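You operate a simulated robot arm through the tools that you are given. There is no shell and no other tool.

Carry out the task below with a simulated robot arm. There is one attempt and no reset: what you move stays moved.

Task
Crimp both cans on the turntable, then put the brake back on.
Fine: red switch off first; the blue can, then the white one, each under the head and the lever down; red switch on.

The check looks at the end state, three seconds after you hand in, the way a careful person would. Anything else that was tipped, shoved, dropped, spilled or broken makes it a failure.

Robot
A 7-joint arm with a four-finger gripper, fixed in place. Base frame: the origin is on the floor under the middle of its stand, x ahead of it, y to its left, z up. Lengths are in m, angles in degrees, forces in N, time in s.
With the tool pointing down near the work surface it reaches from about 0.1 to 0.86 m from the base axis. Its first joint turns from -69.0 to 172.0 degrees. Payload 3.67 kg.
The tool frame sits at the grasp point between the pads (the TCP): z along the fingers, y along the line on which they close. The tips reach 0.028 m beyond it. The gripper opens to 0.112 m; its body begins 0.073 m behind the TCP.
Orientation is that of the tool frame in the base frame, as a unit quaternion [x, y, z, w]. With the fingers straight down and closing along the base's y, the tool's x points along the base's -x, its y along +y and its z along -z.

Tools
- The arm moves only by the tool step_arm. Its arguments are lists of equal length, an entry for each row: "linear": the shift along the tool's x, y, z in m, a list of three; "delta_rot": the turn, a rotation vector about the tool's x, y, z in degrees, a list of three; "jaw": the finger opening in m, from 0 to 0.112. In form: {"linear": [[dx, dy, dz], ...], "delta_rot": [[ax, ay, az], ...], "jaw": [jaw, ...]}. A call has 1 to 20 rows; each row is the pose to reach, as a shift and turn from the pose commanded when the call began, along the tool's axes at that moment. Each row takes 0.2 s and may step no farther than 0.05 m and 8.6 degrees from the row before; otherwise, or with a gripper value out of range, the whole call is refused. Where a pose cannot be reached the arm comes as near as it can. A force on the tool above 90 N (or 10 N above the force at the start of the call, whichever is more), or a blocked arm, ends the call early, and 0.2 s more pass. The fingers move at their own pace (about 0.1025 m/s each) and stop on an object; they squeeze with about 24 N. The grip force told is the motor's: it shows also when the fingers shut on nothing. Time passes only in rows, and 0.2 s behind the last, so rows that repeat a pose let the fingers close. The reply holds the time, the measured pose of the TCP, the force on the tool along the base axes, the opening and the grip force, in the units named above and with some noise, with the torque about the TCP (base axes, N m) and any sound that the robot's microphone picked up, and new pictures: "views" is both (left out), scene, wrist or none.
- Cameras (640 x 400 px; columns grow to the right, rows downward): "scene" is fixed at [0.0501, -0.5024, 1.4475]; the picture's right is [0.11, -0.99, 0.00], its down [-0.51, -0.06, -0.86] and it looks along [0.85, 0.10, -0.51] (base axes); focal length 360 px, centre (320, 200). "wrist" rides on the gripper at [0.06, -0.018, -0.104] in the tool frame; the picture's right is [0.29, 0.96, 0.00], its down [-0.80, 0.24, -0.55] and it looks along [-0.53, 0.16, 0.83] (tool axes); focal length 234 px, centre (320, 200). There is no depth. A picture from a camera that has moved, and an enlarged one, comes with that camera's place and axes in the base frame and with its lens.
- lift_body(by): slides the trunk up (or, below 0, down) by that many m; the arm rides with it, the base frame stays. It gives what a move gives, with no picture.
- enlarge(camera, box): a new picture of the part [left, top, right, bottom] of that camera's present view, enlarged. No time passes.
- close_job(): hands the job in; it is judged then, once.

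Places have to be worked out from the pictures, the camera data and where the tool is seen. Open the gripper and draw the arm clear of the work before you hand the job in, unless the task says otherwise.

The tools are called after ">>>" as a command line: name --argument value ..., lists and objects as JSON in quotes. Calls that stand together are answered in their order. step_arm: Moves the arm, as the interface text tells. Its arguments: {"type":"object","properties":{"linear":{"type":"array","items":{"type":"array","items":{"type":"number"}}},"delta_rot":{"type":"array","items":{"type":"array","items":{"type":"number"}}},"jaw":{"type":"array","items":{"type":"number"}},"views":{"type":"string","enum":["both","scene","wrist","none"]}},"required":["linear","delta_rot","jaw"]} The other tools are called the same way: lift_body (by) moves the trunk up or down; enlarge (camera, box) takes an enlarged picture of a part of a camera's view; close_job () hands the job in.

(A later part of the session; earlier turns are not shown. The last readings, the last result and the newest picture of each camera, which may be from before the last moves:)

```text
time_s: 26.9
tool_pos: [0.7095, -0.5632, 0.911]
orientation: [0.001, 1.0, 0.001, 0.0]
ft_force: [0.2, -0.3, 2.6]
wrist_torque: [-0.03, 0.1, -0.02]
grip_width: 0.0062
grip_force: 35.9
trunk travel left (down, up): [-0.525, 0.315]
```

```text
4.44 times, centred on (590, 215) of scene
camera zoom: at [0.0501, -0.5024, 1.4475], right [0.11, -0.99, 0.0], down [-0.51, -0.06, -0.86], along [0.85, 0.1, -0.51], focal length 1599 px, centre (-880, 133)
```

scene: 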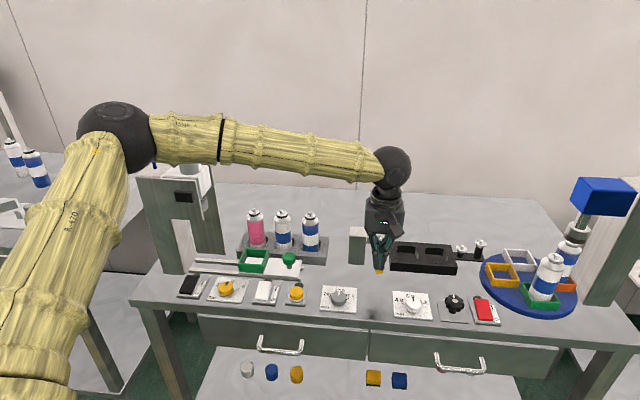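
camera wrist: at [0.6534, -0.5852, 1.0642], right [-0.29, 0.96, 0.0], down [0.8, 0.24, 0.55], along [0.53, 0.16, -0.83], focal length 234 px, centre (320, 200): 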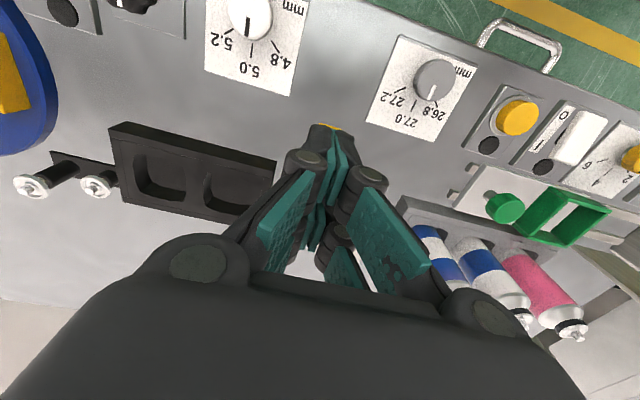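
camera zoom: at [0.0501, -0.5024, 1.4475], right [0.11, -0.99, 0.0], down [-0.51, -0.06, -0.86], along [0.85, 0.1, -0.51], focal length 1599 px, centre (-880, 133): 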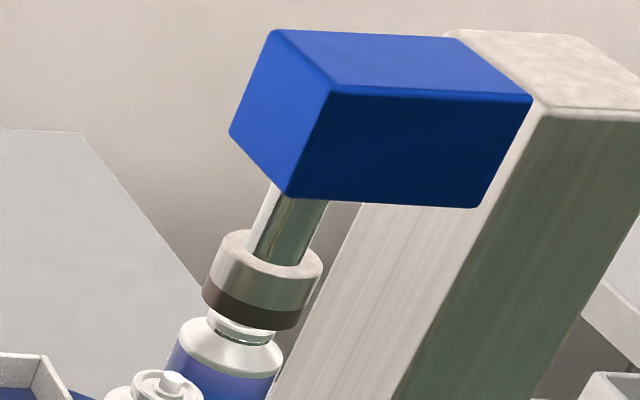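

The yellow lever drives the head: it has come down onto the blue can's cap. Continuing to the end of the lever's travel.

>>> step_arm --linear '[[0, 0, 0.005], [0, 0, 0.01], [0, 0, 0.015], [0, 0, 0.02], [0, 0, 0.025]]' --delta_rot '[[0, 0, 0], [0, 0, 0], [0, 0, 0], [0, 0, 0], [0, 0, 0]]' --jaw '[0, 0, 0, 0, 0]' --views "scene"

>>> enlarge --camera "scene" --box '[330, 190, 440, 280]'

>>> enlarge --camera "scene" --box '[560, 170, 620, 260]'

```text
time_s: 28.1
tool_pos: [0.7098, -0.5629, 0.891]
orientation: [0.002, 1.0, -0.002, 0.003]
ft_force: [5.8, -6.7, 34.2]
wrist_torque: [-0.15, -1.02, -0.16]
grip_width: 0.0059
grip_force: 35.8
trunk travel left (down, up): [-0.525, 0.315]
```

scene: 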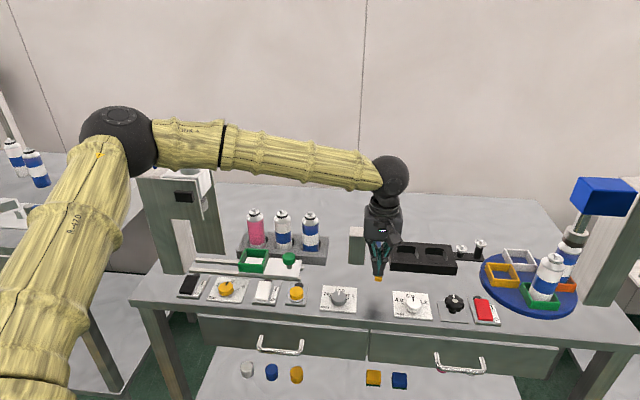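

```text
4.44 times, centred on (385, 235) of scene
camera zoom: at [0.0501, -0.5024, 1.4475], right [0.11, -0.99, 0.0], down [-0.51, -0.06, -0.86], along [0.85, 0.1, -0.51], focal length 1599 px, centre (31, 44)
```

zoom: 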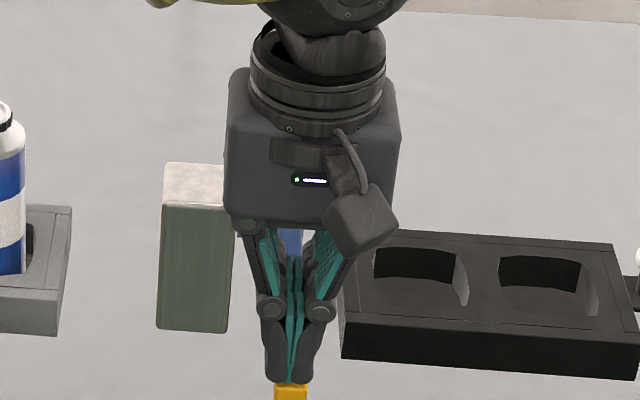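

```text
4.44 times, centred on (590, 215) of scene
camera zoom: at [0.0501, -0.5024, 1.4475], right [0.11, -0.99, 0.0], down [-0.51, -0.06, -0.86], along [0.85, 0.1, -0.51], focal length 1599 px, centre (-880, 133)
```

zoom: 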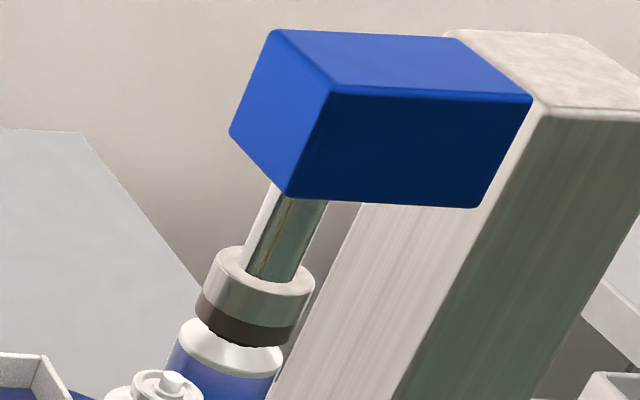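

Resistance is now 34 N with the head seated over the cap. I'll push a few mm more to be sure the lever is at its end stop.

>>> step_arm --linear '[[0, 0, 0.002], [0, 0, 0.004], [0, 0, 0.004]]' --delta_rot '[[0, 0, 0], [0, 0, 0], [0, 0, 0]]' --jaw '[0, 0, 0]' --views "scene"

>>> enlarge --camera "scene" --box '[560, 170, 620, 260]'

>>> enlarge --camera "scene" --box '[330, 200, 440, 290]'

```text
time_s: 28.9
tool_pos: [0.7087, -0.5614, 0.8888]
orientation: [0.001, 1.0, -0.003, 0.004]
ft_force: [11.6, -7.6, 65.1]
wrist_torque: [-0.3, -1.9, -0.14]
grip_width: 0.0059
grip_force: 35.7
trunk travel left (down, up): [-0.525, 0.315]
```

scene: 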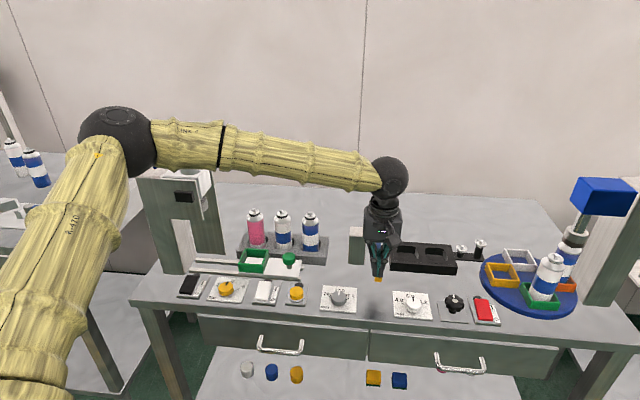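

```text
4.44 times, centred on (590, 215) of scene
camera zoom: at [0.0501, -0.5024, 1.4475], right [0.11, -0.99, 0.0], down [-0.51, -0.06, -0.86], along [0.85, 0.1, -0.51], focal length 1599 px, centre (-880, 133)
```

zoom: 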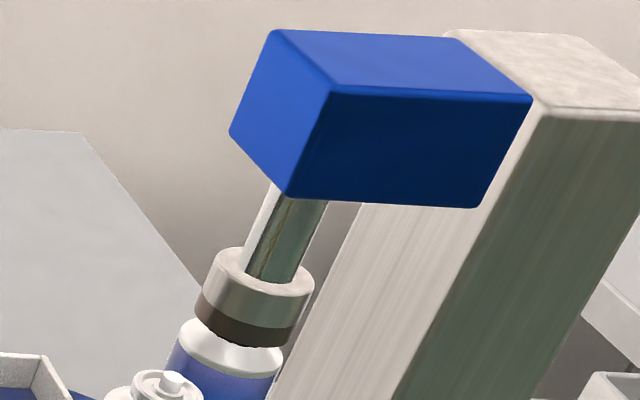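

```text
4.44 times, centred on (385, 245) of scene
camera zoom: at [0.0501, -0.5024, 1.4475], right [0.11, -0.99, 0.0], down [-0.51, -0.06, -0.86], along [0.85, 0.1, -0.51], focal length 1599 px, centre (31, 0)
```

zoom: 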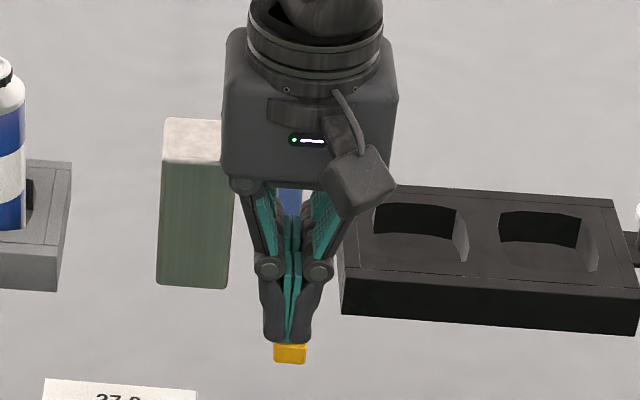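

End stop reached (65 N, head not moving further), so the blue can is pressed. I'll rise and see whether the lever and head return by themselves.

>>> step_arm --linear '[[0, 0, -0.004], [0, 0, -0.02], [0, 0, -0.05], [0, 0, -0.09], [0, 0, -0.09]]' --delta_rot '[[0, 0, 0], [0, 0, 0], [0, 0, 0], [0, 0, 0], [0, 0, 0]]' --jaw '[0, 0, 0, 0, 0]' --views "scene"

>>> enlarge --camera "scene" --box '[560, 170, 620, 260]'

>>> enlarge --camera "scene" --box '[330, 190, 440, 280]'

```text
time_s: 30.1
tool_pos: [0.7085, -0.5625, 0.9704]
orientation: [0.001, 1.0, 0.001, -0.001]
ft_force: [-0.1, 0.0, 0.7]
wrist_torque: [0.02, 0.03, 0.01]
grip_width: 0.0002
grip_force: 35.8
trunk travel left (down, up): [-0.525, 0.315]
```

scene: 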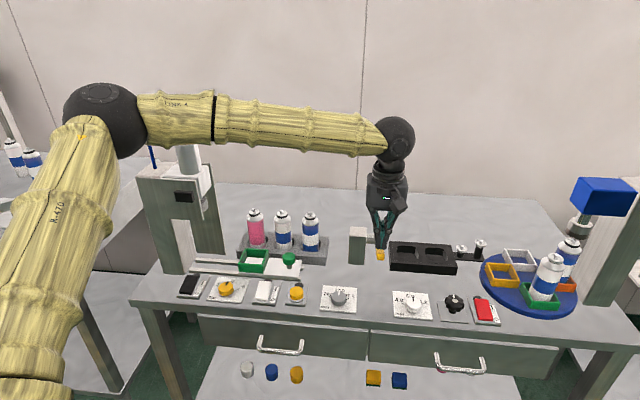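

```text
4.44 times, centred on (590, 215) of scene
camera zoom: at [0.0501, -0.5024, 1.4475], right [0.11, -0.99, 0.0], down [-0.51, -0.06, -0.86], along [0.85, 0.1, -0.51], focal length 1599 px, centre (-880, 133)
```

zoom: 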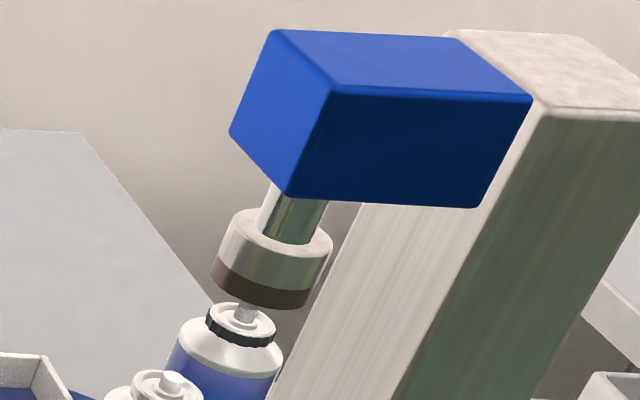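

```text
4.44 times, centred on (385, 235) of scene
camera zoom: at [0.0501, -0.5024, 1.4475], right [0.11, -0.99, 0.0], down [-0.51, -0.06, -0.86], along [0.85, 0.1, -0.51], focal length 1599 px, centre (31, 44)
```

zoom: 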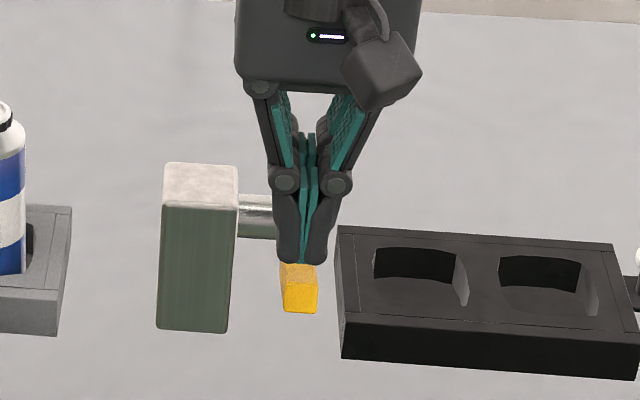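

The lever sprang back up, the head is raised, and the blue can now shows a black crimp ring like the finished cans. Now the white can: back to the knob, pre-turned to +66°.

>>> step_arm --linear '[[0.003, -0.008, -0.03], [0.009, -0.03, -0.035], [0.016, -0.052, -0.035], [0.023, -0.075, -0.035], [0.031, -0.1, -0.035], [0.039, -0.125, -0.035], [0.047, -0.15, -0.035], [0.0543, -0.1716, -0.035], [0.0543, -0.1716, -0.035]]' --delta_rot '[[0, 0, 8.25], [0, 0, 16.5], [0, 0, 24.75], [0, 0, 33], [0, 0, 41.25], [0, 0, 49.5], [0, 0, 57.75], [0, 0, 66], [0, 0, 66]]' --jaw '[0, 0, 0, 0, 0.02, 0.04, 0.06, 0.07, 0.07]' --views "both"

>>> enlarge --camera "wrist" --box '[240, 60, 420, 180]'

>>> enlarge --camera "scene" --box '[480, 235, 580, 300]'

```text
time_s: 32.1
tool_pos: [0.6561, -0.7347, 1.0073]
orientation: [0.545, 0.839, 0.0, -0.001]
ft_force: [-0.7, -0.3, -0.1]
wrist_torque: [-0.03, 0.01, -0.03]
grip_width: 0.07
grip_force: 0.1
trunk travel left (down, up): [-0.525, 0.315]
camera wrist: at [0.6159, -0.6872, 1.1096], right [0.76, 0.65, 0.0], down [0.54, -0.63, 0.55], along [0.36, -0.42, -0.83], focal length 234 px, centre (320, 200)
```

scene: 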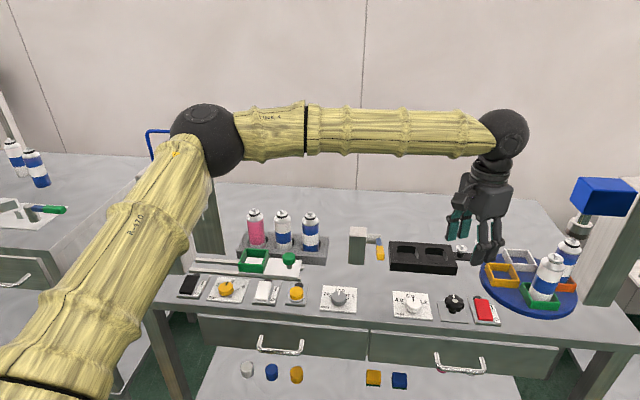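
wrist: 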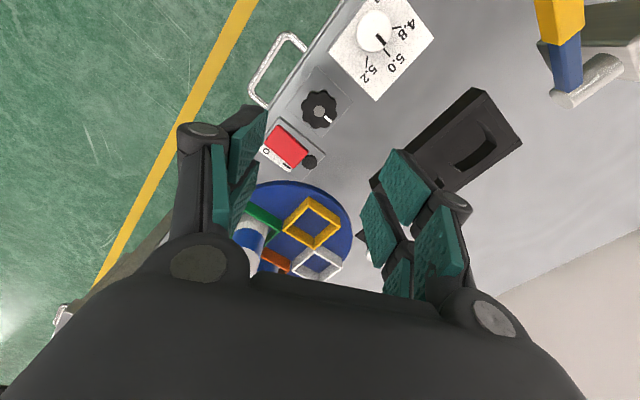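

```text
3.33 times, centred on (330, 120) of wrist
camera zoom: at [0.6159, -0.6872, 1.1096], right [0.76, 0.65, 0.0], down [0.54, -0.63, 0.55], along [0.36, -0.42, -0.83], focal length 781 px, centre (287, 467)
```

zoom: 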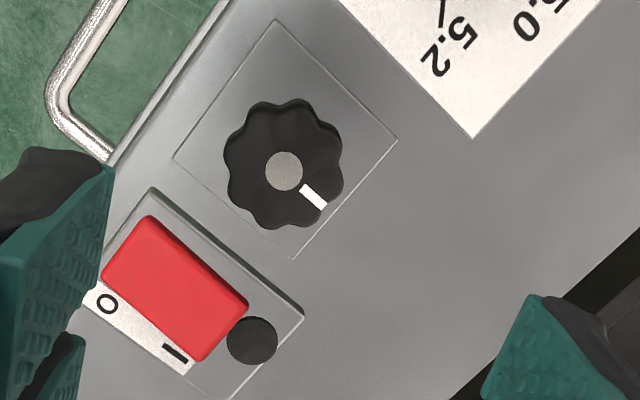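

```text
6.15 times, centred on (530, 268) of scene
camera zoom: at [0.0501, -0.5024, 1.4475], right [0.11, -0.99, 0.0], down [-0.51, -0.06, -0.86], along [0.85, 0.1, -0.51], focal length 2214 px, centre (-972, -215)
```

zoom: 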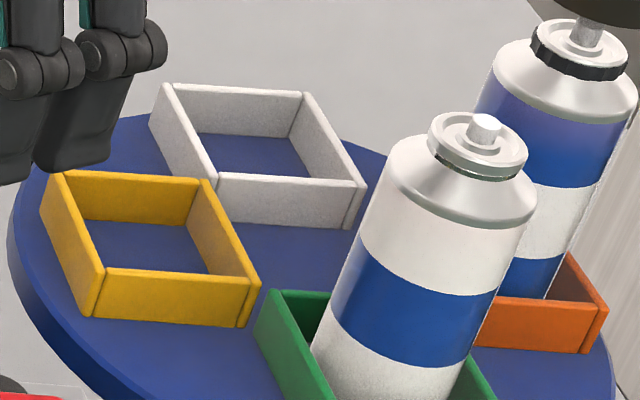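

The knob's mark now points to +x (90° turned), and the pockets are unchanged. Descending over the knob again, then gripping.

>>> step_arm --linear '[[0.0009, -0.0007, 0.04], [0.0009, -0.0007, 0.08], [0.0009, -0.0007, 0.115], [0.0009, -0.0007, 0.14], [0.0009, -0.0007, 0.154], [0.0009, -0.0007, 0.154]]' --delta_rot '[[0, 0, 0], [0, 0, 0], [0, 0, 0], [0, 0, 0], [0, 0, 0], [0, 0, 0]]' --jaw '[0.07, 0.07, 0.07, 0.07, 0.07, 0.07]' --views "both"

>>> enlarge --camera "wrist" --box '[200, 60, 460, 260]'

```text
time_s: 33.5
tool_pos: [0.6552, -0.7355, 0.8512]
orientation: [0.546, 0.838, 0.001, -0.001]
ft_force: [0.7, 0.0, 0.5]
wrist_torque: [0.02, 0.0, -0.02]
grip_width: 0.0702
grip_force: 0.0
trunk travel left (down, up): [-0.525, 0.315]
camera wrist: at [0.6154, -0.6874, 0.955], right [0.76, 0.65, 0.0], down [0.54, -0.63, 0.55], along [0.36, -0.42, -0.83], focal length 234 px, centre (320, 200)
```

scene: 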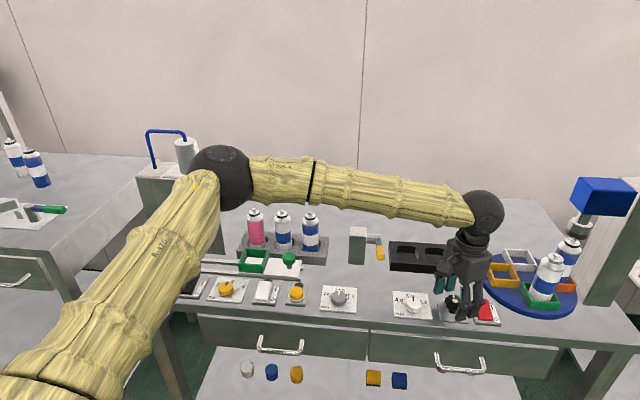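
wrist: 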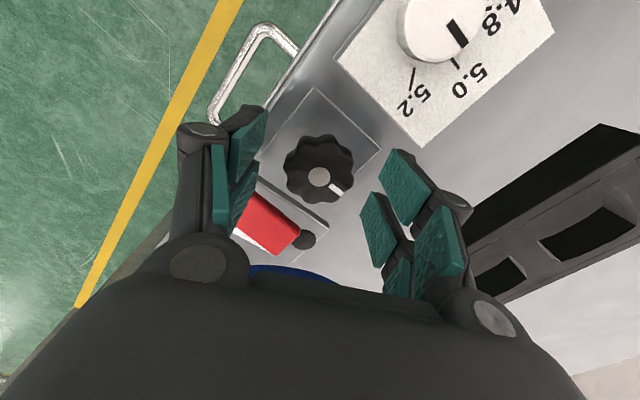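

```text
2.00 times, centred on (330, 160) of wrist
camera zoom: at [0.6154, -0.6874, 0.955], right [0.76, 0.65, 0.0], down [0.54, -0.63, 0.55], along [0.36, -0.42, -0.83], focal length 468 px, centre (300, 280)
```

zoom: 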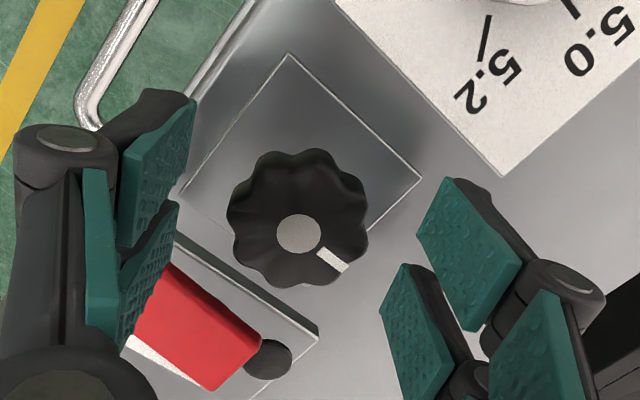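

Knob is within about 1.5 mm of the grasp axis. A small centring shift, then closing.

>>> step_arm --linear '[[0.0015, 0, -0.001], [0.0015, 0, -0.002], [0.0015, 0, -0.002], [0.0015, 0, -0.002], [0.0015, 0, -0.002]]' --delta_rot '[[0, 0, 0], [0, 0, 0], [0, 0, 0], [0, 0, 0], [0, 0, 0]]' --jaw '[0.06, 0.048, 0.03, 0.01, 0.0]' --views "scene"

>>> enlarge --camera "wrist" --box '[200, 60, 460, 260]'

>>> enlarge --camera "scene" --box '[480, 235, 580, 300]'

```text
time_s: 34.7
tool_pos: [0.6541, -0.733, 0.8532]
orientation: [0.546, 0.838, 0.001, -0.001]
ft_force: [-0.2, 0.9, 0.9]
wrist_torque: [-0.09, 0.03, -0.02]
grip_width: 0.0392
grip_force: 44.9
trunk travel left (down, up): [-0.525, 0.315]
```

scene: 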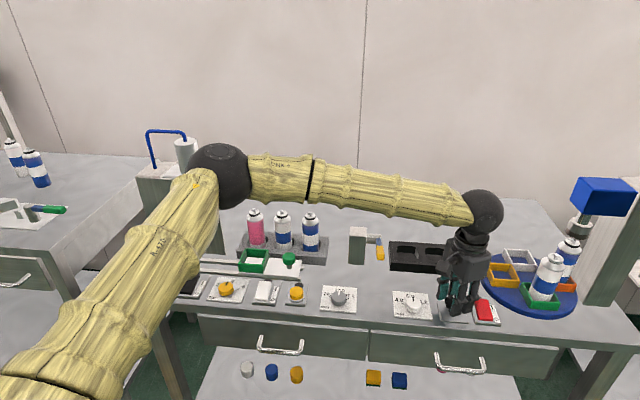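

```text
2.00 times, centred on (330, 160) of wrist
camera zoom: at [0.6141, -0.6854, 0.9575], right [0.76, 0.65, 0.0], down [0.54, -0.63, 0.55], along [0.36, -0.42, -0.83], focal length 468 px, centre (300, 280)
```

zoom: 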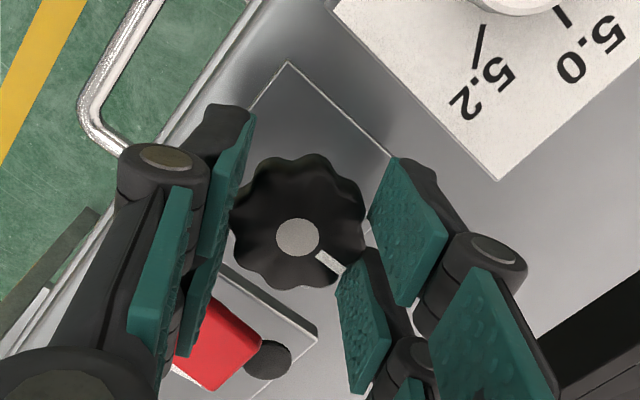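

```text
6.15 times, centred on (530, 268) of scene
camera zoom: at [0.0501, -0.5024, 1.4475], right [0.11, -0.99, 0.0], down [-0.51, -0.06, -0.86], along [0.85, 0.1, -0.51], focal length 2214 px, centre (-972, -215)
```

zoom: 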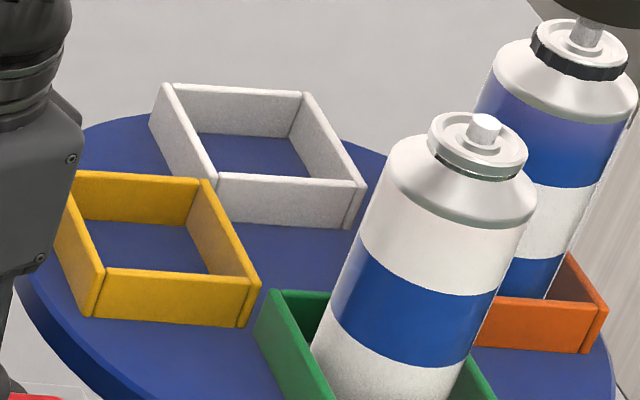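

Gripped cleanly with near-zero side force and the table unmoved. Turning counter-clockwise, first 45°.

>>> step_arm --linear '[[0, 0, 0], [0, 0, 0], [0, 0, 0], [0, 0, 0], [0, 0, 0], [0, 0, 0], [0, 0, 0]]' --delta_rot '[[0, 0, -6], [0, 0, -13], [0, 0, -21], [0, 0, -29], [0, 0, -37], [0, 0, -45], [0, 0, -45]]' --jaw '[0, 0, 0, 0, 0, 0, 0]' --views "scene"

>>> enlarge --camera "scene" --box '[470, 220, 600, 330]'

```text
time_s: 36.3
tool_pos: [0.6529, -0.7346, 0.8536]
orientation: [0.184, 0.983, 0.001, 0.0]
ft_force: [-7.0, -16.8, 3.9]
wrist_torque: [-0.92, 0.5, -0.01]
grip_width: 0.0387
grip_force: 45.6
trunk travel left (down, up): [-0.525, 0.315]
```

scene: 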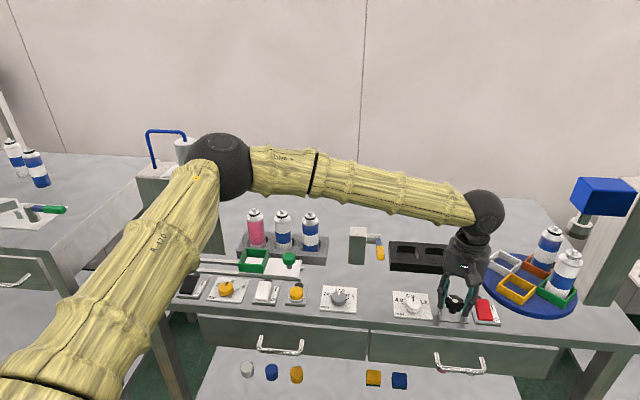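

```text
3.64 times, centred on (535, 275) of scene
camera zoom: at [0.0501, -0.5024, 1.4475], right [0.11, -0.99, 0.0], down [-0.51, -0.06, -0.86], along [0.85, 0.1, -0.51], focal length 1308 px, centre (-462, -73)
```

zoom: 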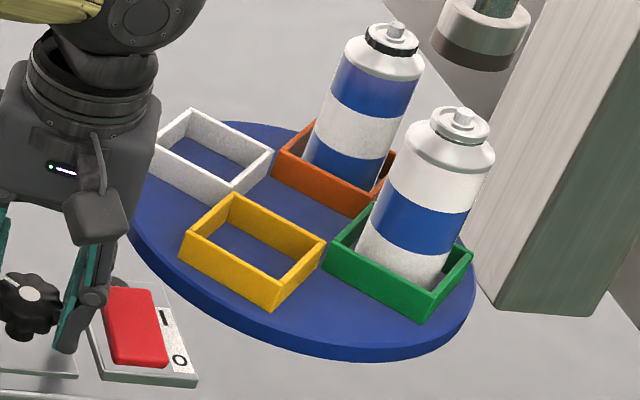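

Half way. Continuing another 42° with a small shift to unload the side force.

>>> step_arm --linear '[[0, -0.001, 0], [0, -0.0018, 0], [0, -0.002, 0], [0, -0.002, 0], [0, -0.002, 0], [0, -0.002, 0], [0, -0.002, 0]]' --delta_rot '[[0, 0, -6], [0, 0, -13], [0, 0, -20], [0, 0, -27], [0, 0, -35], [0, 0, -42], [0, 0, -42]]' --jaw '[0, 0, 0, 0, 0, 0, 0]' --views "scene"

>>> enlarge --camera "scene" --box '[470, 220, 600, 330]'

>>> enlarge --camera "scene" --box '[510, 240, 610, 320]'

>>> enlarge --camera "scene" --box '[560, 205, 620, 260]'

>>> enlarge --camera "scene" --box '[480, 235, 580, 300]'

```text
time_s: 37.9
tool_pos: [0.6531, -0.7358, 0.8532]
orientation: [-0.183, 0.983, 0.001, 0.001]
ft_force: [-1.8, -26.0, 8.1]
wrist_torque: [-0.69, -0.16, 0.0]
grip_width: 0.0388
grip_force: 44.8
trunk travel left (down, up): [-0.525, 0.315]
```

scene: 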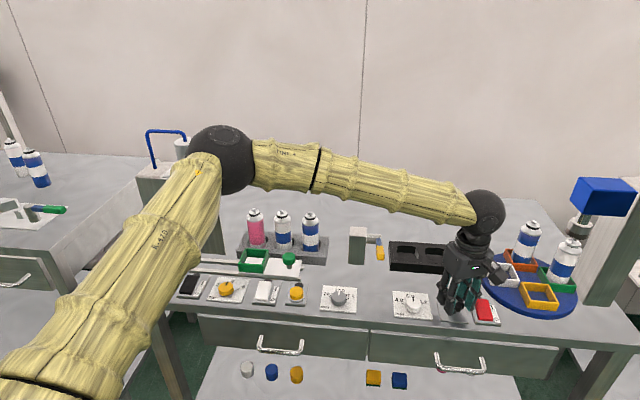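

```text
3.64 times, centred on (535, 275) of scene
camera zoom: at [0.0501, -0.5024, 1.4475], right [0.11, -0.99, 0.0], down [-0.51, -0.06, -0.86], along [0.85, 0.1, -0.51], focal length 1308 px, centre (-462, -73)
```

zoom: 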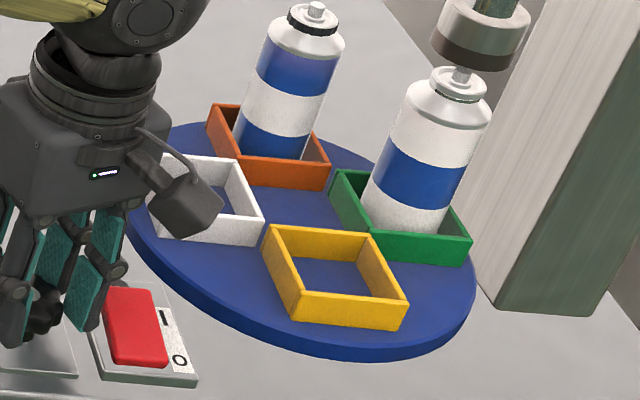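

```text
5.00 times, centred on (560, 280) of scene
camera zoom: at [0.0501, -0.5024, 1.4475], right [0.11, -0.99, 0.0], down [-0.51, -0.06, -0.86], along [0.85, 0.1, -0.51], focal length 1799 px, centre (-880, -200)
```

zoom: 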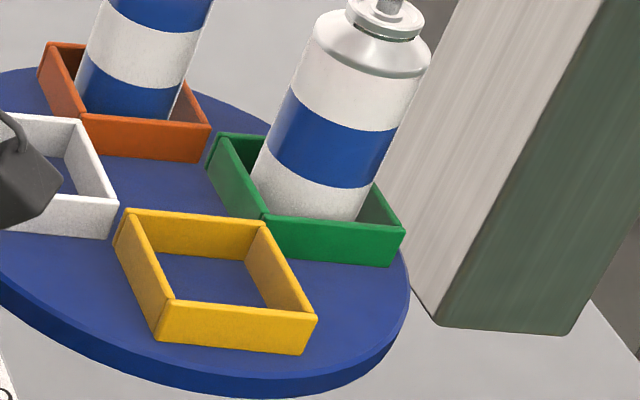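

```text
7.27 times, centred on (590, 232) of scene
camera zoom: at [0.0501, -0.5024, 1.4475], right [0.11, -0.99, 0.0], down [-0.51, -0.06, -0.86], along [0.85, 0.1, -0.51], focal length 2617 px, centre (-1644, -36)
```

zoom: 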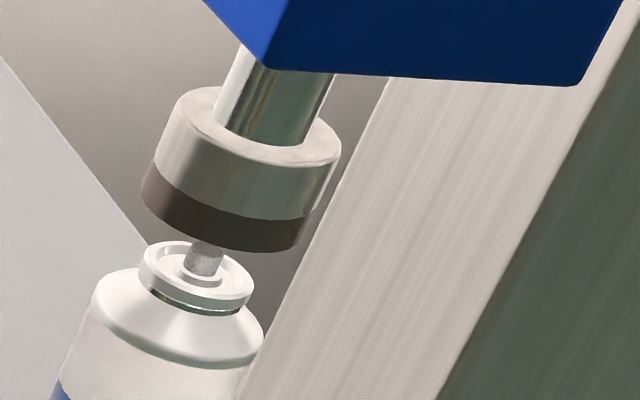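

```text
6.15 times, centred on (530, 268) of scene
camera zoom: at [0.0501, -0.5024, 1.4475], right [0.11, -0.99, 0.0], down [-0.51, -0.06, -0.86], along [0.85, 0.1, -0.51], focal length 2214 px, centre (-972, -215)
```

zoom: 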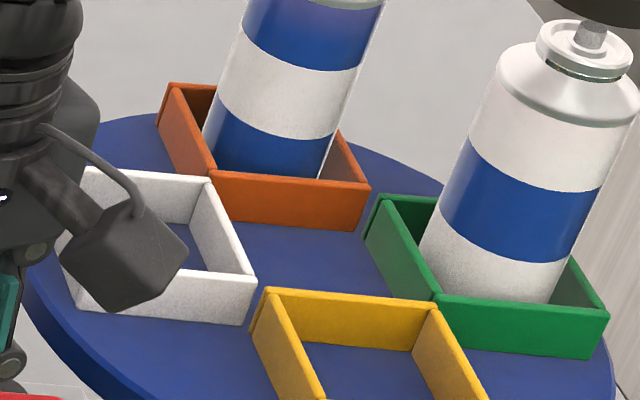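

The pocket walls read about 3° short of square compared with the blue can's crimp position, which matches the 87° turned. Turning 3° more and unloading the side force.

>>> step_arm --linear '[[0.0008, -0.0019, 0], [0.0008, -0.0019, 0], [0.0008, -0.0019, 0]]' --delta_rot '[[0, 0, -1.5], [0, 0, -3], [0, 0, -3]]' --jaw '[0, 0, 0]' --views "scene"

>>> enlarge --camera "scene" --box '[510, 240, 610, 320]'

>>> enlarge --camera "scene" --box '[560, 205, 620, 260]'

>>> enlarge --camera "scene" --box '[480, 235, 580, 300]'

```text
time_s: 38.7
tool_pos: [0.6537, -0.7362, 0.8548]
orientation: [-0.209, 0.978, 0.002, 0.0]
ft_force: [0.5, -8.6, 6.9]
wrist_torque: [0.02, 0.06, -0.08]
grip_width: 0.0387
grip_force: 45.2
trunk travel left (down, up): [-0.525, 0.315]
```

scene: 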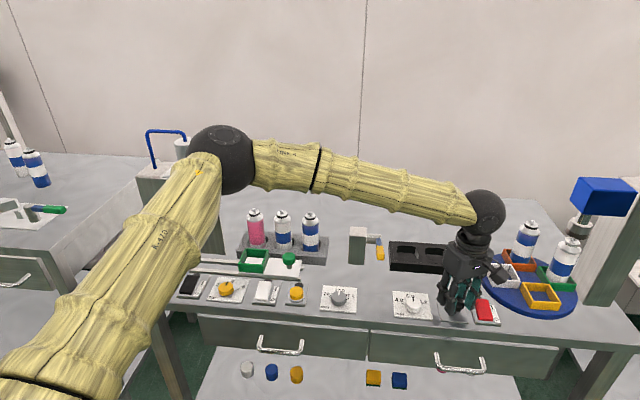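

```text
5.00 times, centred on (560, 280) of scene
camera zoom: at [0.0501, -0.5024, 1.4475], right [0.11, -0.99, 0.0], down [-0.51, -0.06, -0.86], along [0.85, 0.1, -0.51], focal length 1799 px, centre (-880, -200)
```

zoom: 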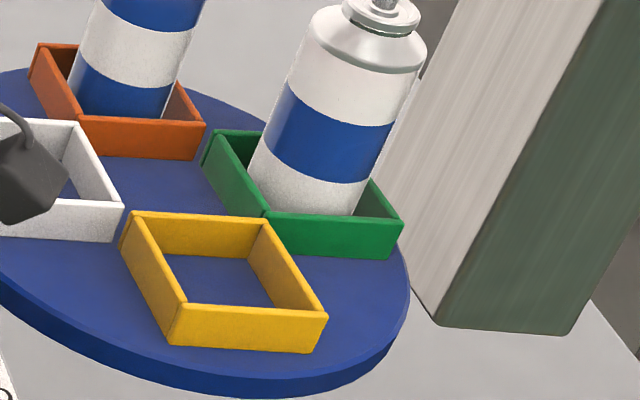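

```text
7.27 times, centred on (590, 232) of scene
camera zoom: at [0.0501, -0.5024, 1.4475], right [0.11, -0.99, 0.0], down [-0.51, -0.06, -0.86], along [0.85, 0.1, -0.51], focal length 2617 px, centre (-1644, -36)
```

zoom: 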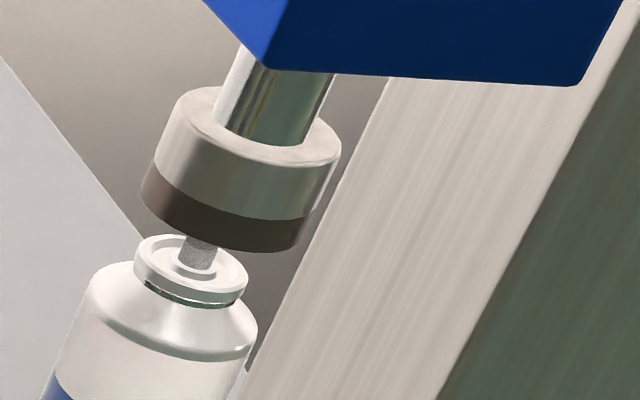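

```text
6.15 times, centred on (530, 268) of scene
camera zoom: at [0.0501, -0.5024, 1.4475], right [0.11, -0.99, 0.0], down [-0.51, -0.06, -0.86], along [0.85, 0.1, -0.51], focal length 2214 px, centre (-972, -215)
```

zoom: 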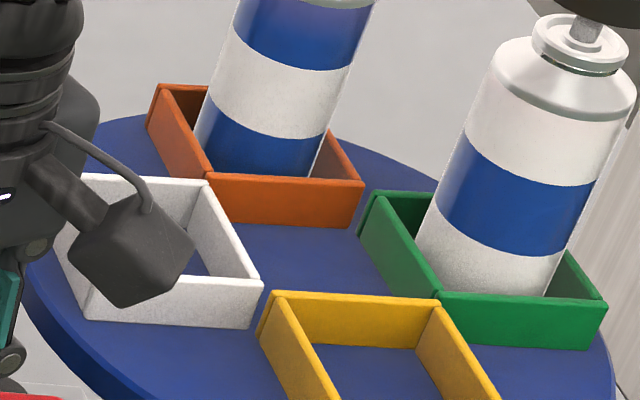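

Now the walls and cap match the earlier crimp position to within about 1 mm. Releasing the knob the same gentle way and rising.

>>> step_arm --linear '[[0, 0.001, 0], [0, 0.004, -0.002], [0, 0.005, -0.01], [0, 0.005, -0.03], [0, 0.005, -0.07], [0, 0.005, -0.115]]' --delta_rot '[[0, 0, 0], [0, 0, 0], [0, 0, 0], [0, 0, 0], [0, 0, 0], [0, 0, 0]]' --jaw '[0.042, 0.048, 0.052, 0.052, 0.052, 0.052]' --views "both"

>>> enlarge --camera "scene" --box '[480, 235, 580, 300]'

>>> enlarge --camera "scene" --box '[560, 205, 620, 260]'

>>> enlarge --camera "scene" --box '[430, 200, 600, 335]'

```text
time_s: 40.1
tool_pos: [0.6506, -0.7297, 0.9709]
orientation: [-0.207, 0.978, 0.001, 0.0]
ft_force: [-0.6, -0.3, 0.4]
wrist_torque: [0.03, -0.04, -0.04]
grip_width: 0.0522
grip_force: 0.0
trunk travel left (down, up): [-0.525, 0.315]
camera wrist: at [0.604, -0.7711, 1.0745], right [-0.65, 0.76, 0.0], down [0.63, 0.54, 0.56], along [0.42, 0.36, -0.83], focal length 234 px, centre (320, 200)
```

scene: 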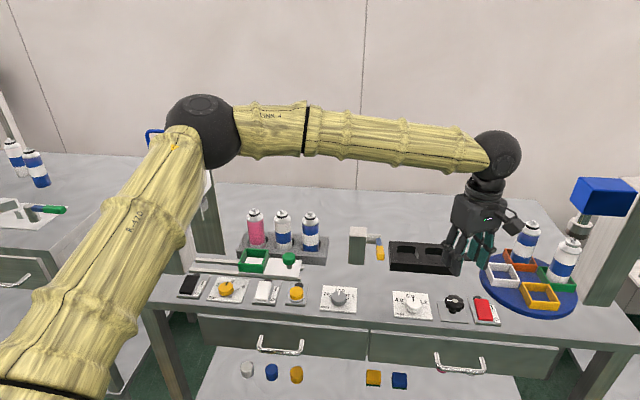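
wrist: 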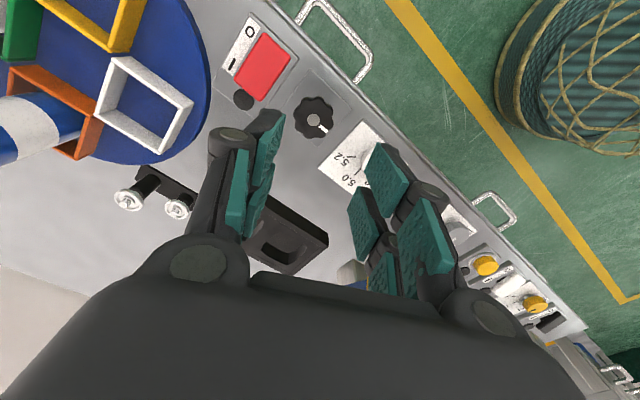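

```text
6.15 times, centred on (530, 268) of scene
camera zoom: at [0.0501, -0.5024, 1.4475], right [0.11, -0.99, 0.0], down [-0.51, -0.06, -0.86], along [0.85, 0.1, -0.51], focal length 2214 px, centre (-972, -215)
```

zoom: 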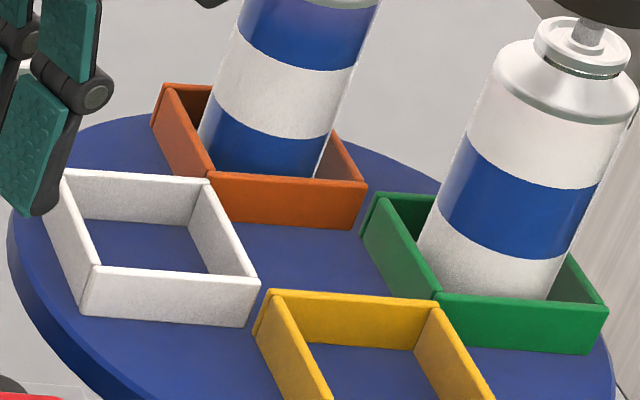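

```text
7.27 times, centred on (590, 232) of scene
camera zoom: at [0.0501, -0.5024, 1.4475], right [0.11, -0.99, 0.0], down [-0.51, -0.06, -0.86], along [0.85, 0.1, -0.51], focal length 2617 px, centre (-1644, -36)
```

zoom: 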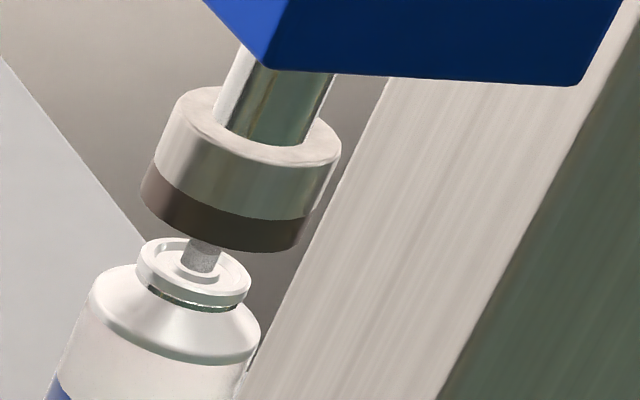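

```text
2.96 times, centred on (515, 268) of scene
camera zoom: at [0.0501, -0.5024, 1.4475], right [0.11, -0.99, 0.0], down [-0.51, -0.06, -0.86], along [0.85, 0.1, -0.51], focal length 1066 px, centre (-258, 0)
```

zoom: 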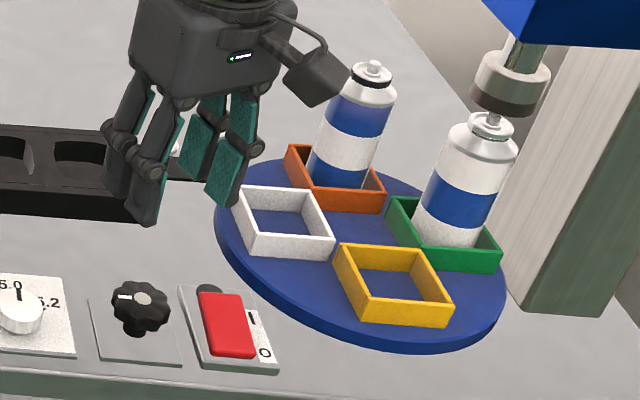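

After release the table settled exactly at the same index position as for the blue can. Back to the lever at (0.709,-0.563), squaring the gripper on the way.

>>> step_arm --linear '[[-0.02, 0.022, -0.03], [-0.045, 0.048, -0.035], [-0.07, 0.075, -0.035], [-0.095, 0.102, -0.035], [-0.1206, 0.1291, -0.035], [-0.1206, 0.1291, -0.01]]' --delta_rot '[[0, 0, 4.5], [0, 0, 9.5], [0, 0, 14.5], [0, 0, 19], [0, 0, 23.9], [0, 0, 23.9]]' --jaw '[0.052, 0.03, 0.01, 0.0, 0.0, 0.0]' --views "both"

>>> enlarge --camera "scene" --box '[330, 190, 440, 280]'

```text
time_s: 41.5
tool_pos: [0.7095, -0.5664, 0.978]
orientation: [0.0, 1.0, 0.002, 0.0]
ft_force: [-0.4, -0.5, -0.1]
wrist_torque: [0.01, 0.04, 0.0]
grip_width: 0.0
grip_force: 23.9
trunk travel left (down, up): [-0.525, 0.315]
camera wrist: at [0.6508, -0.5843, 1.0812], right [-0.29, 0.96, 0.0], down [0.8, 0.24, 0.55], along [0.53, 0.16, -0.83], focal length 234 px, centre (320, 200)
```

scene: 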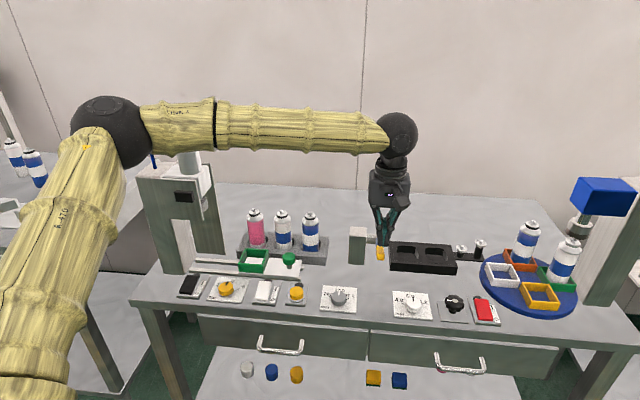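
wrist: 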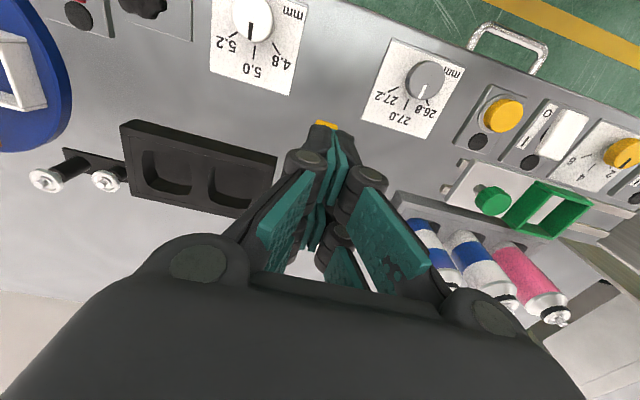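

```text
4.44 times, centred on (385, 235) of scene
camera zoom: at [0.0501, -0.5024, 1.4475], right [0.11, -0.99, 0.0], down [-0.51, -0.06, -0.86], along [0.85, 0.1, -0.51], focal length 1599 px, centre (31, 44)
```

zoom: 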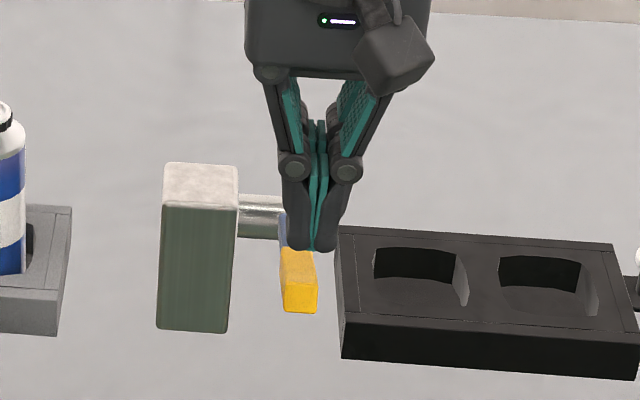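

Pressing the lever down again with a 3.5 mm shift toward +y, in small steps.

>>> step_arm --linear '[[0, 0.0035, 0.018], [0, 0.0035, 0.03], [0, 0.0035, 0.038], [0, 0.0035, 0.044], [0, 0.0035, 0.05], [0, 0.0035, 0.056], [0, 0.0035, 0.062], [0, 0.0035, 0.068], [0, 0.0035, 0.074], [0, 0.0035, 0.08], [0, 0.0035, 0.085], [0, 0.0035, 0.09]]' --delta_rot '[[0, 0, 0], [0, 0, 0], [0, 0, 0], [0, 0, 0], [0, 0, 0], [0, 0, 0], [0, 0, 0], [0, 0, 0], [0, 0, 0], [0, 0, 0], [0, 0, 0], [0, 0, 0]]' --jaw '[0, 0, 0, 0, 0, 0, 0, 0, 0, 0, 0, 0]' --views "scene"

>>> enlarge --camera "scene" --box '[560, 170, 620, 260]'

>>> enlarge --camera "scene" --box '[330, 200, 440, 290]'

```text
time_s: 44.1
tool_pos: [0.7087, -0.5609, 0.8912]
orientation: [-0.001, 1.0, 0.001, 0.0]
ft_force: [0.6, -2.4, 11.4]
wrist_torque: [-0.12, -0.3, -0.05]
grip_width: 0.0057
grip_force: 34.9
trunk travel left (down, up): [-0.525, 0.315]
```

scene: 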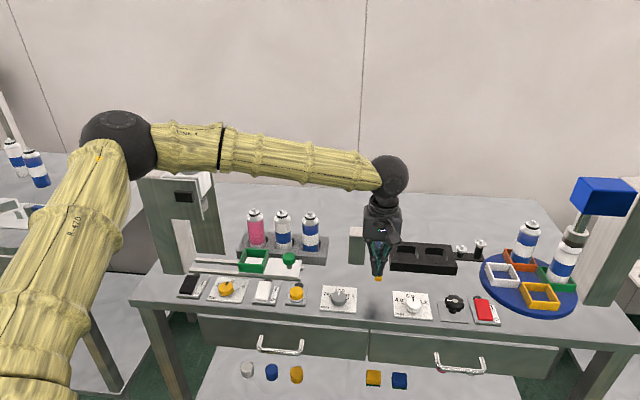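

```text
4.44 times, centred on (590, 215) of scene
camera zoom: at [0.0501, -0.5024, 1.4475], right [0.11, -0.99, 0.0], down [-0.51, -0.06, -0.86], along [0.85, 0.1, -0.51], focal length 1599 px, centre (-880, 133)
```

zoom: 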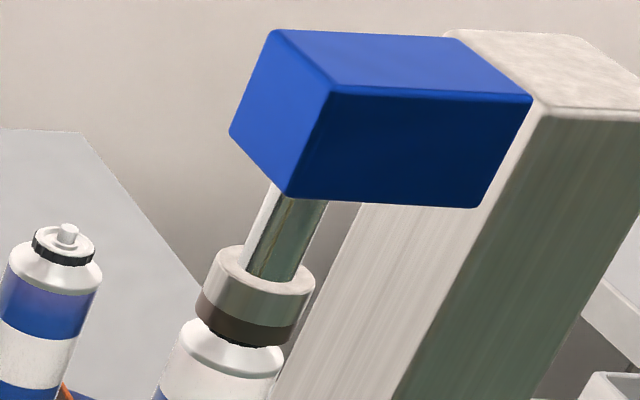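

```text
4.44 times, centred on (385, 245) of scene
camera zoom: at [0.0501, -0.5024, 1.4475], right [0.11, -0.99, 0.0], down [-0.51, -0.06, -0.86], along [0.85, 0.1, -0.51], focal length 1599 px, centre (31, 0)
```

zoom: 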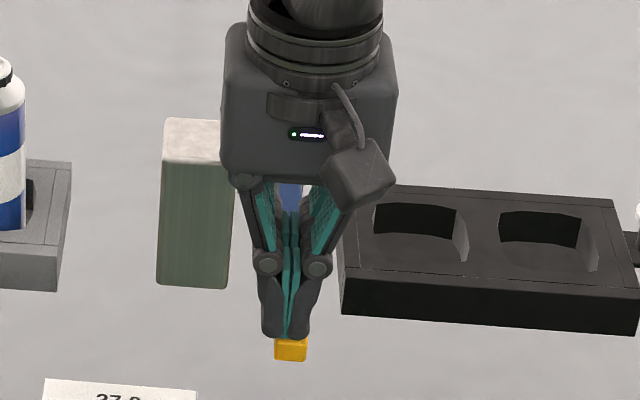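

Force is 11 N and the head is down over the white can's cap; I'll push the last few mm to the end stop as before.

>>> step_arm --linear '[[0, 0, 0.003], [0, 0, 0.006], [0, 0, 0.008], [0, 0, 0.008]]' --delta_rot '[[0, 0, 0], [0, 0, 0], [0, 0, 0], [0, 0, 0]]' --jaw '[0, 0, 0, 0]' --views "scene"

>>> enlarge --camera "scene" --box '[560, 170, 620, 260]'

```text
time_s: 45.1
tool_pos: [0.7082, -0.5609, 0.8894]
orientation: [0.0, 1.0, -0.002, 0.004]
ft_force: [11.7, -7.0, 63.7]
wrist_torque: [-0.31, -1.89, -0.14]
grip_width: 0.0059
grip_force: 35.9
trunk travel left (down, up): [-0.525, 0.315]
```

scene: 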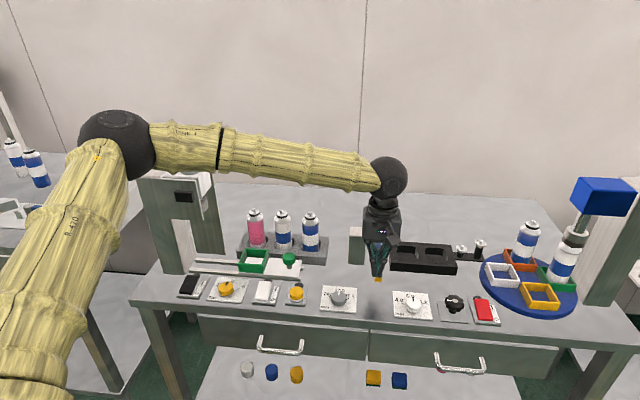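

```text
4.44 times, centred on (590, 215) of scene
camera zoom: at [0.0501, -0.5024, 1.4475], right [0.11, -0.99, 0.0], down [-0.51, -0.06, -0.86], along [0.85, 0.1, -0.51], focal length 1599 px, centre (-880, 133)
```

zoom: 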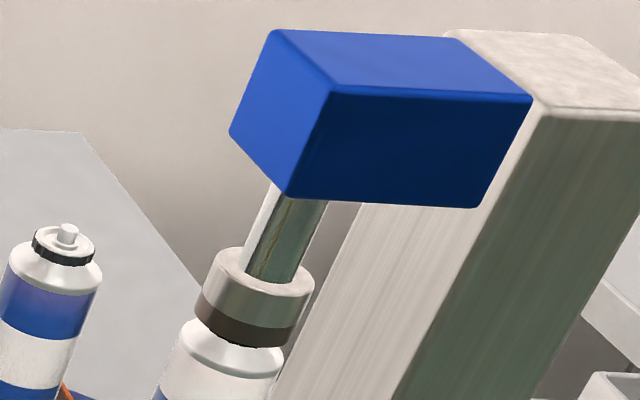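

End stop reached at 64 N just as before. Rising off the lever and checking for the black crimp ring on the white can.

>>> step_arm --linear '[[0, 0, -0.004], [0, 0, -0.02], [0, 0, -0.05], [0, 0, -0.09], [0, 0, -0.125], [0, 0, -0.125]]' --delta_rot '[[0, 0, 0], [0, 0, 0], [0, 0, 0], [0, 0, 0], [0, 0, 0], [0, 0, 0]]' --jaw '[0, 0, 0, 0, 0, 0]' --views "scene"

>>> enlarge --camera "scene" --box '[560, 170, 620, 260]'

>>> enlarge --camera "scene" --box '[430, 200, 600, 335]'

>>> enlarge --camera "scene" --box '[330, 190, 440, 280]'

```text
time_s: 46.5
tool_pos: [0.7099, -0.5626, 1.0054]
orientation: [0.0, 1.0, 0.001, 0.0]
ft_force: [0.5, 0.2, 0.1]
wrist_torque: [0.0, -0.01, -0.03]
grip_width: 0.0001
grip_force: 36.2
trunk travel left (down, up): [-0.525, 0.315]
```

scene: 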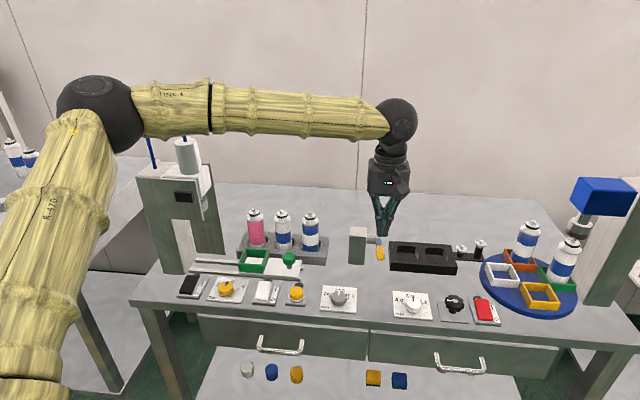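

```text
4.44 times, centred on (590, 215) of scene
camera zoom: at [0.0501, -0.5024, 1.4475], right [0.11, -0.99, 0.0], down [-0.51, -0.06, -0.86], along [0.85, 0.1, -0.51], focal length 1599 px, centre (-880, 133)
```

zoom: 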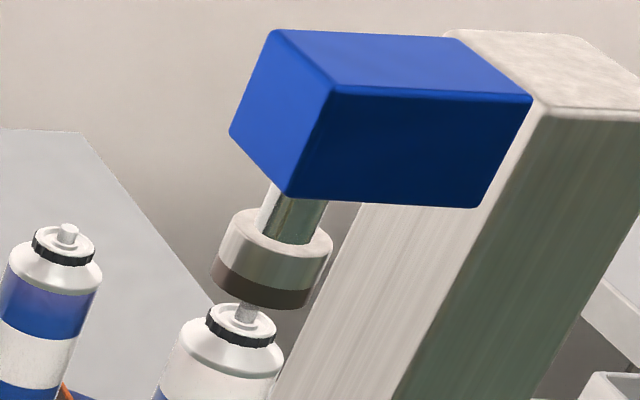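

```text
2.96 times, centred on (515, 268) of scene
camera zoom: at [0.0501, -0.5024, 1.4475], right [0.11, -0.99, 0.0], down [-0.51, -0.06, -0.86], along [0.85, 0.1, -0.51], focal length 1066 px, centre (-258, 0)
```

zoom: 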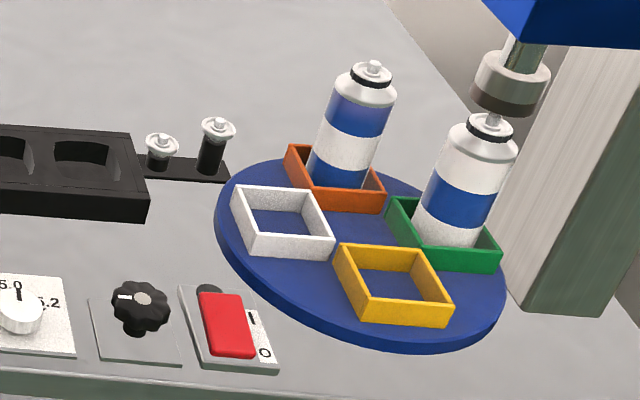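

```text
4.44 times, centred on (385, 235) of scene
camera zoom: at [0.0501, -0.5024, 1.4475], right [0.11, -0.99, 0.0], down [-0.51, -0.06, -0.86], along [0.85, 0.1, -0.51], focal length 1599 px, centre (31, 44)
```

zoom: 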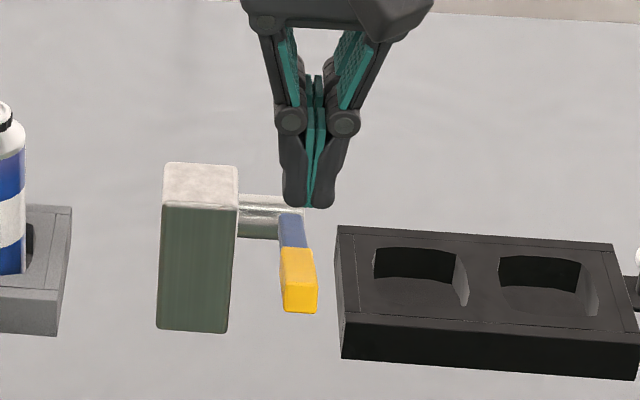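

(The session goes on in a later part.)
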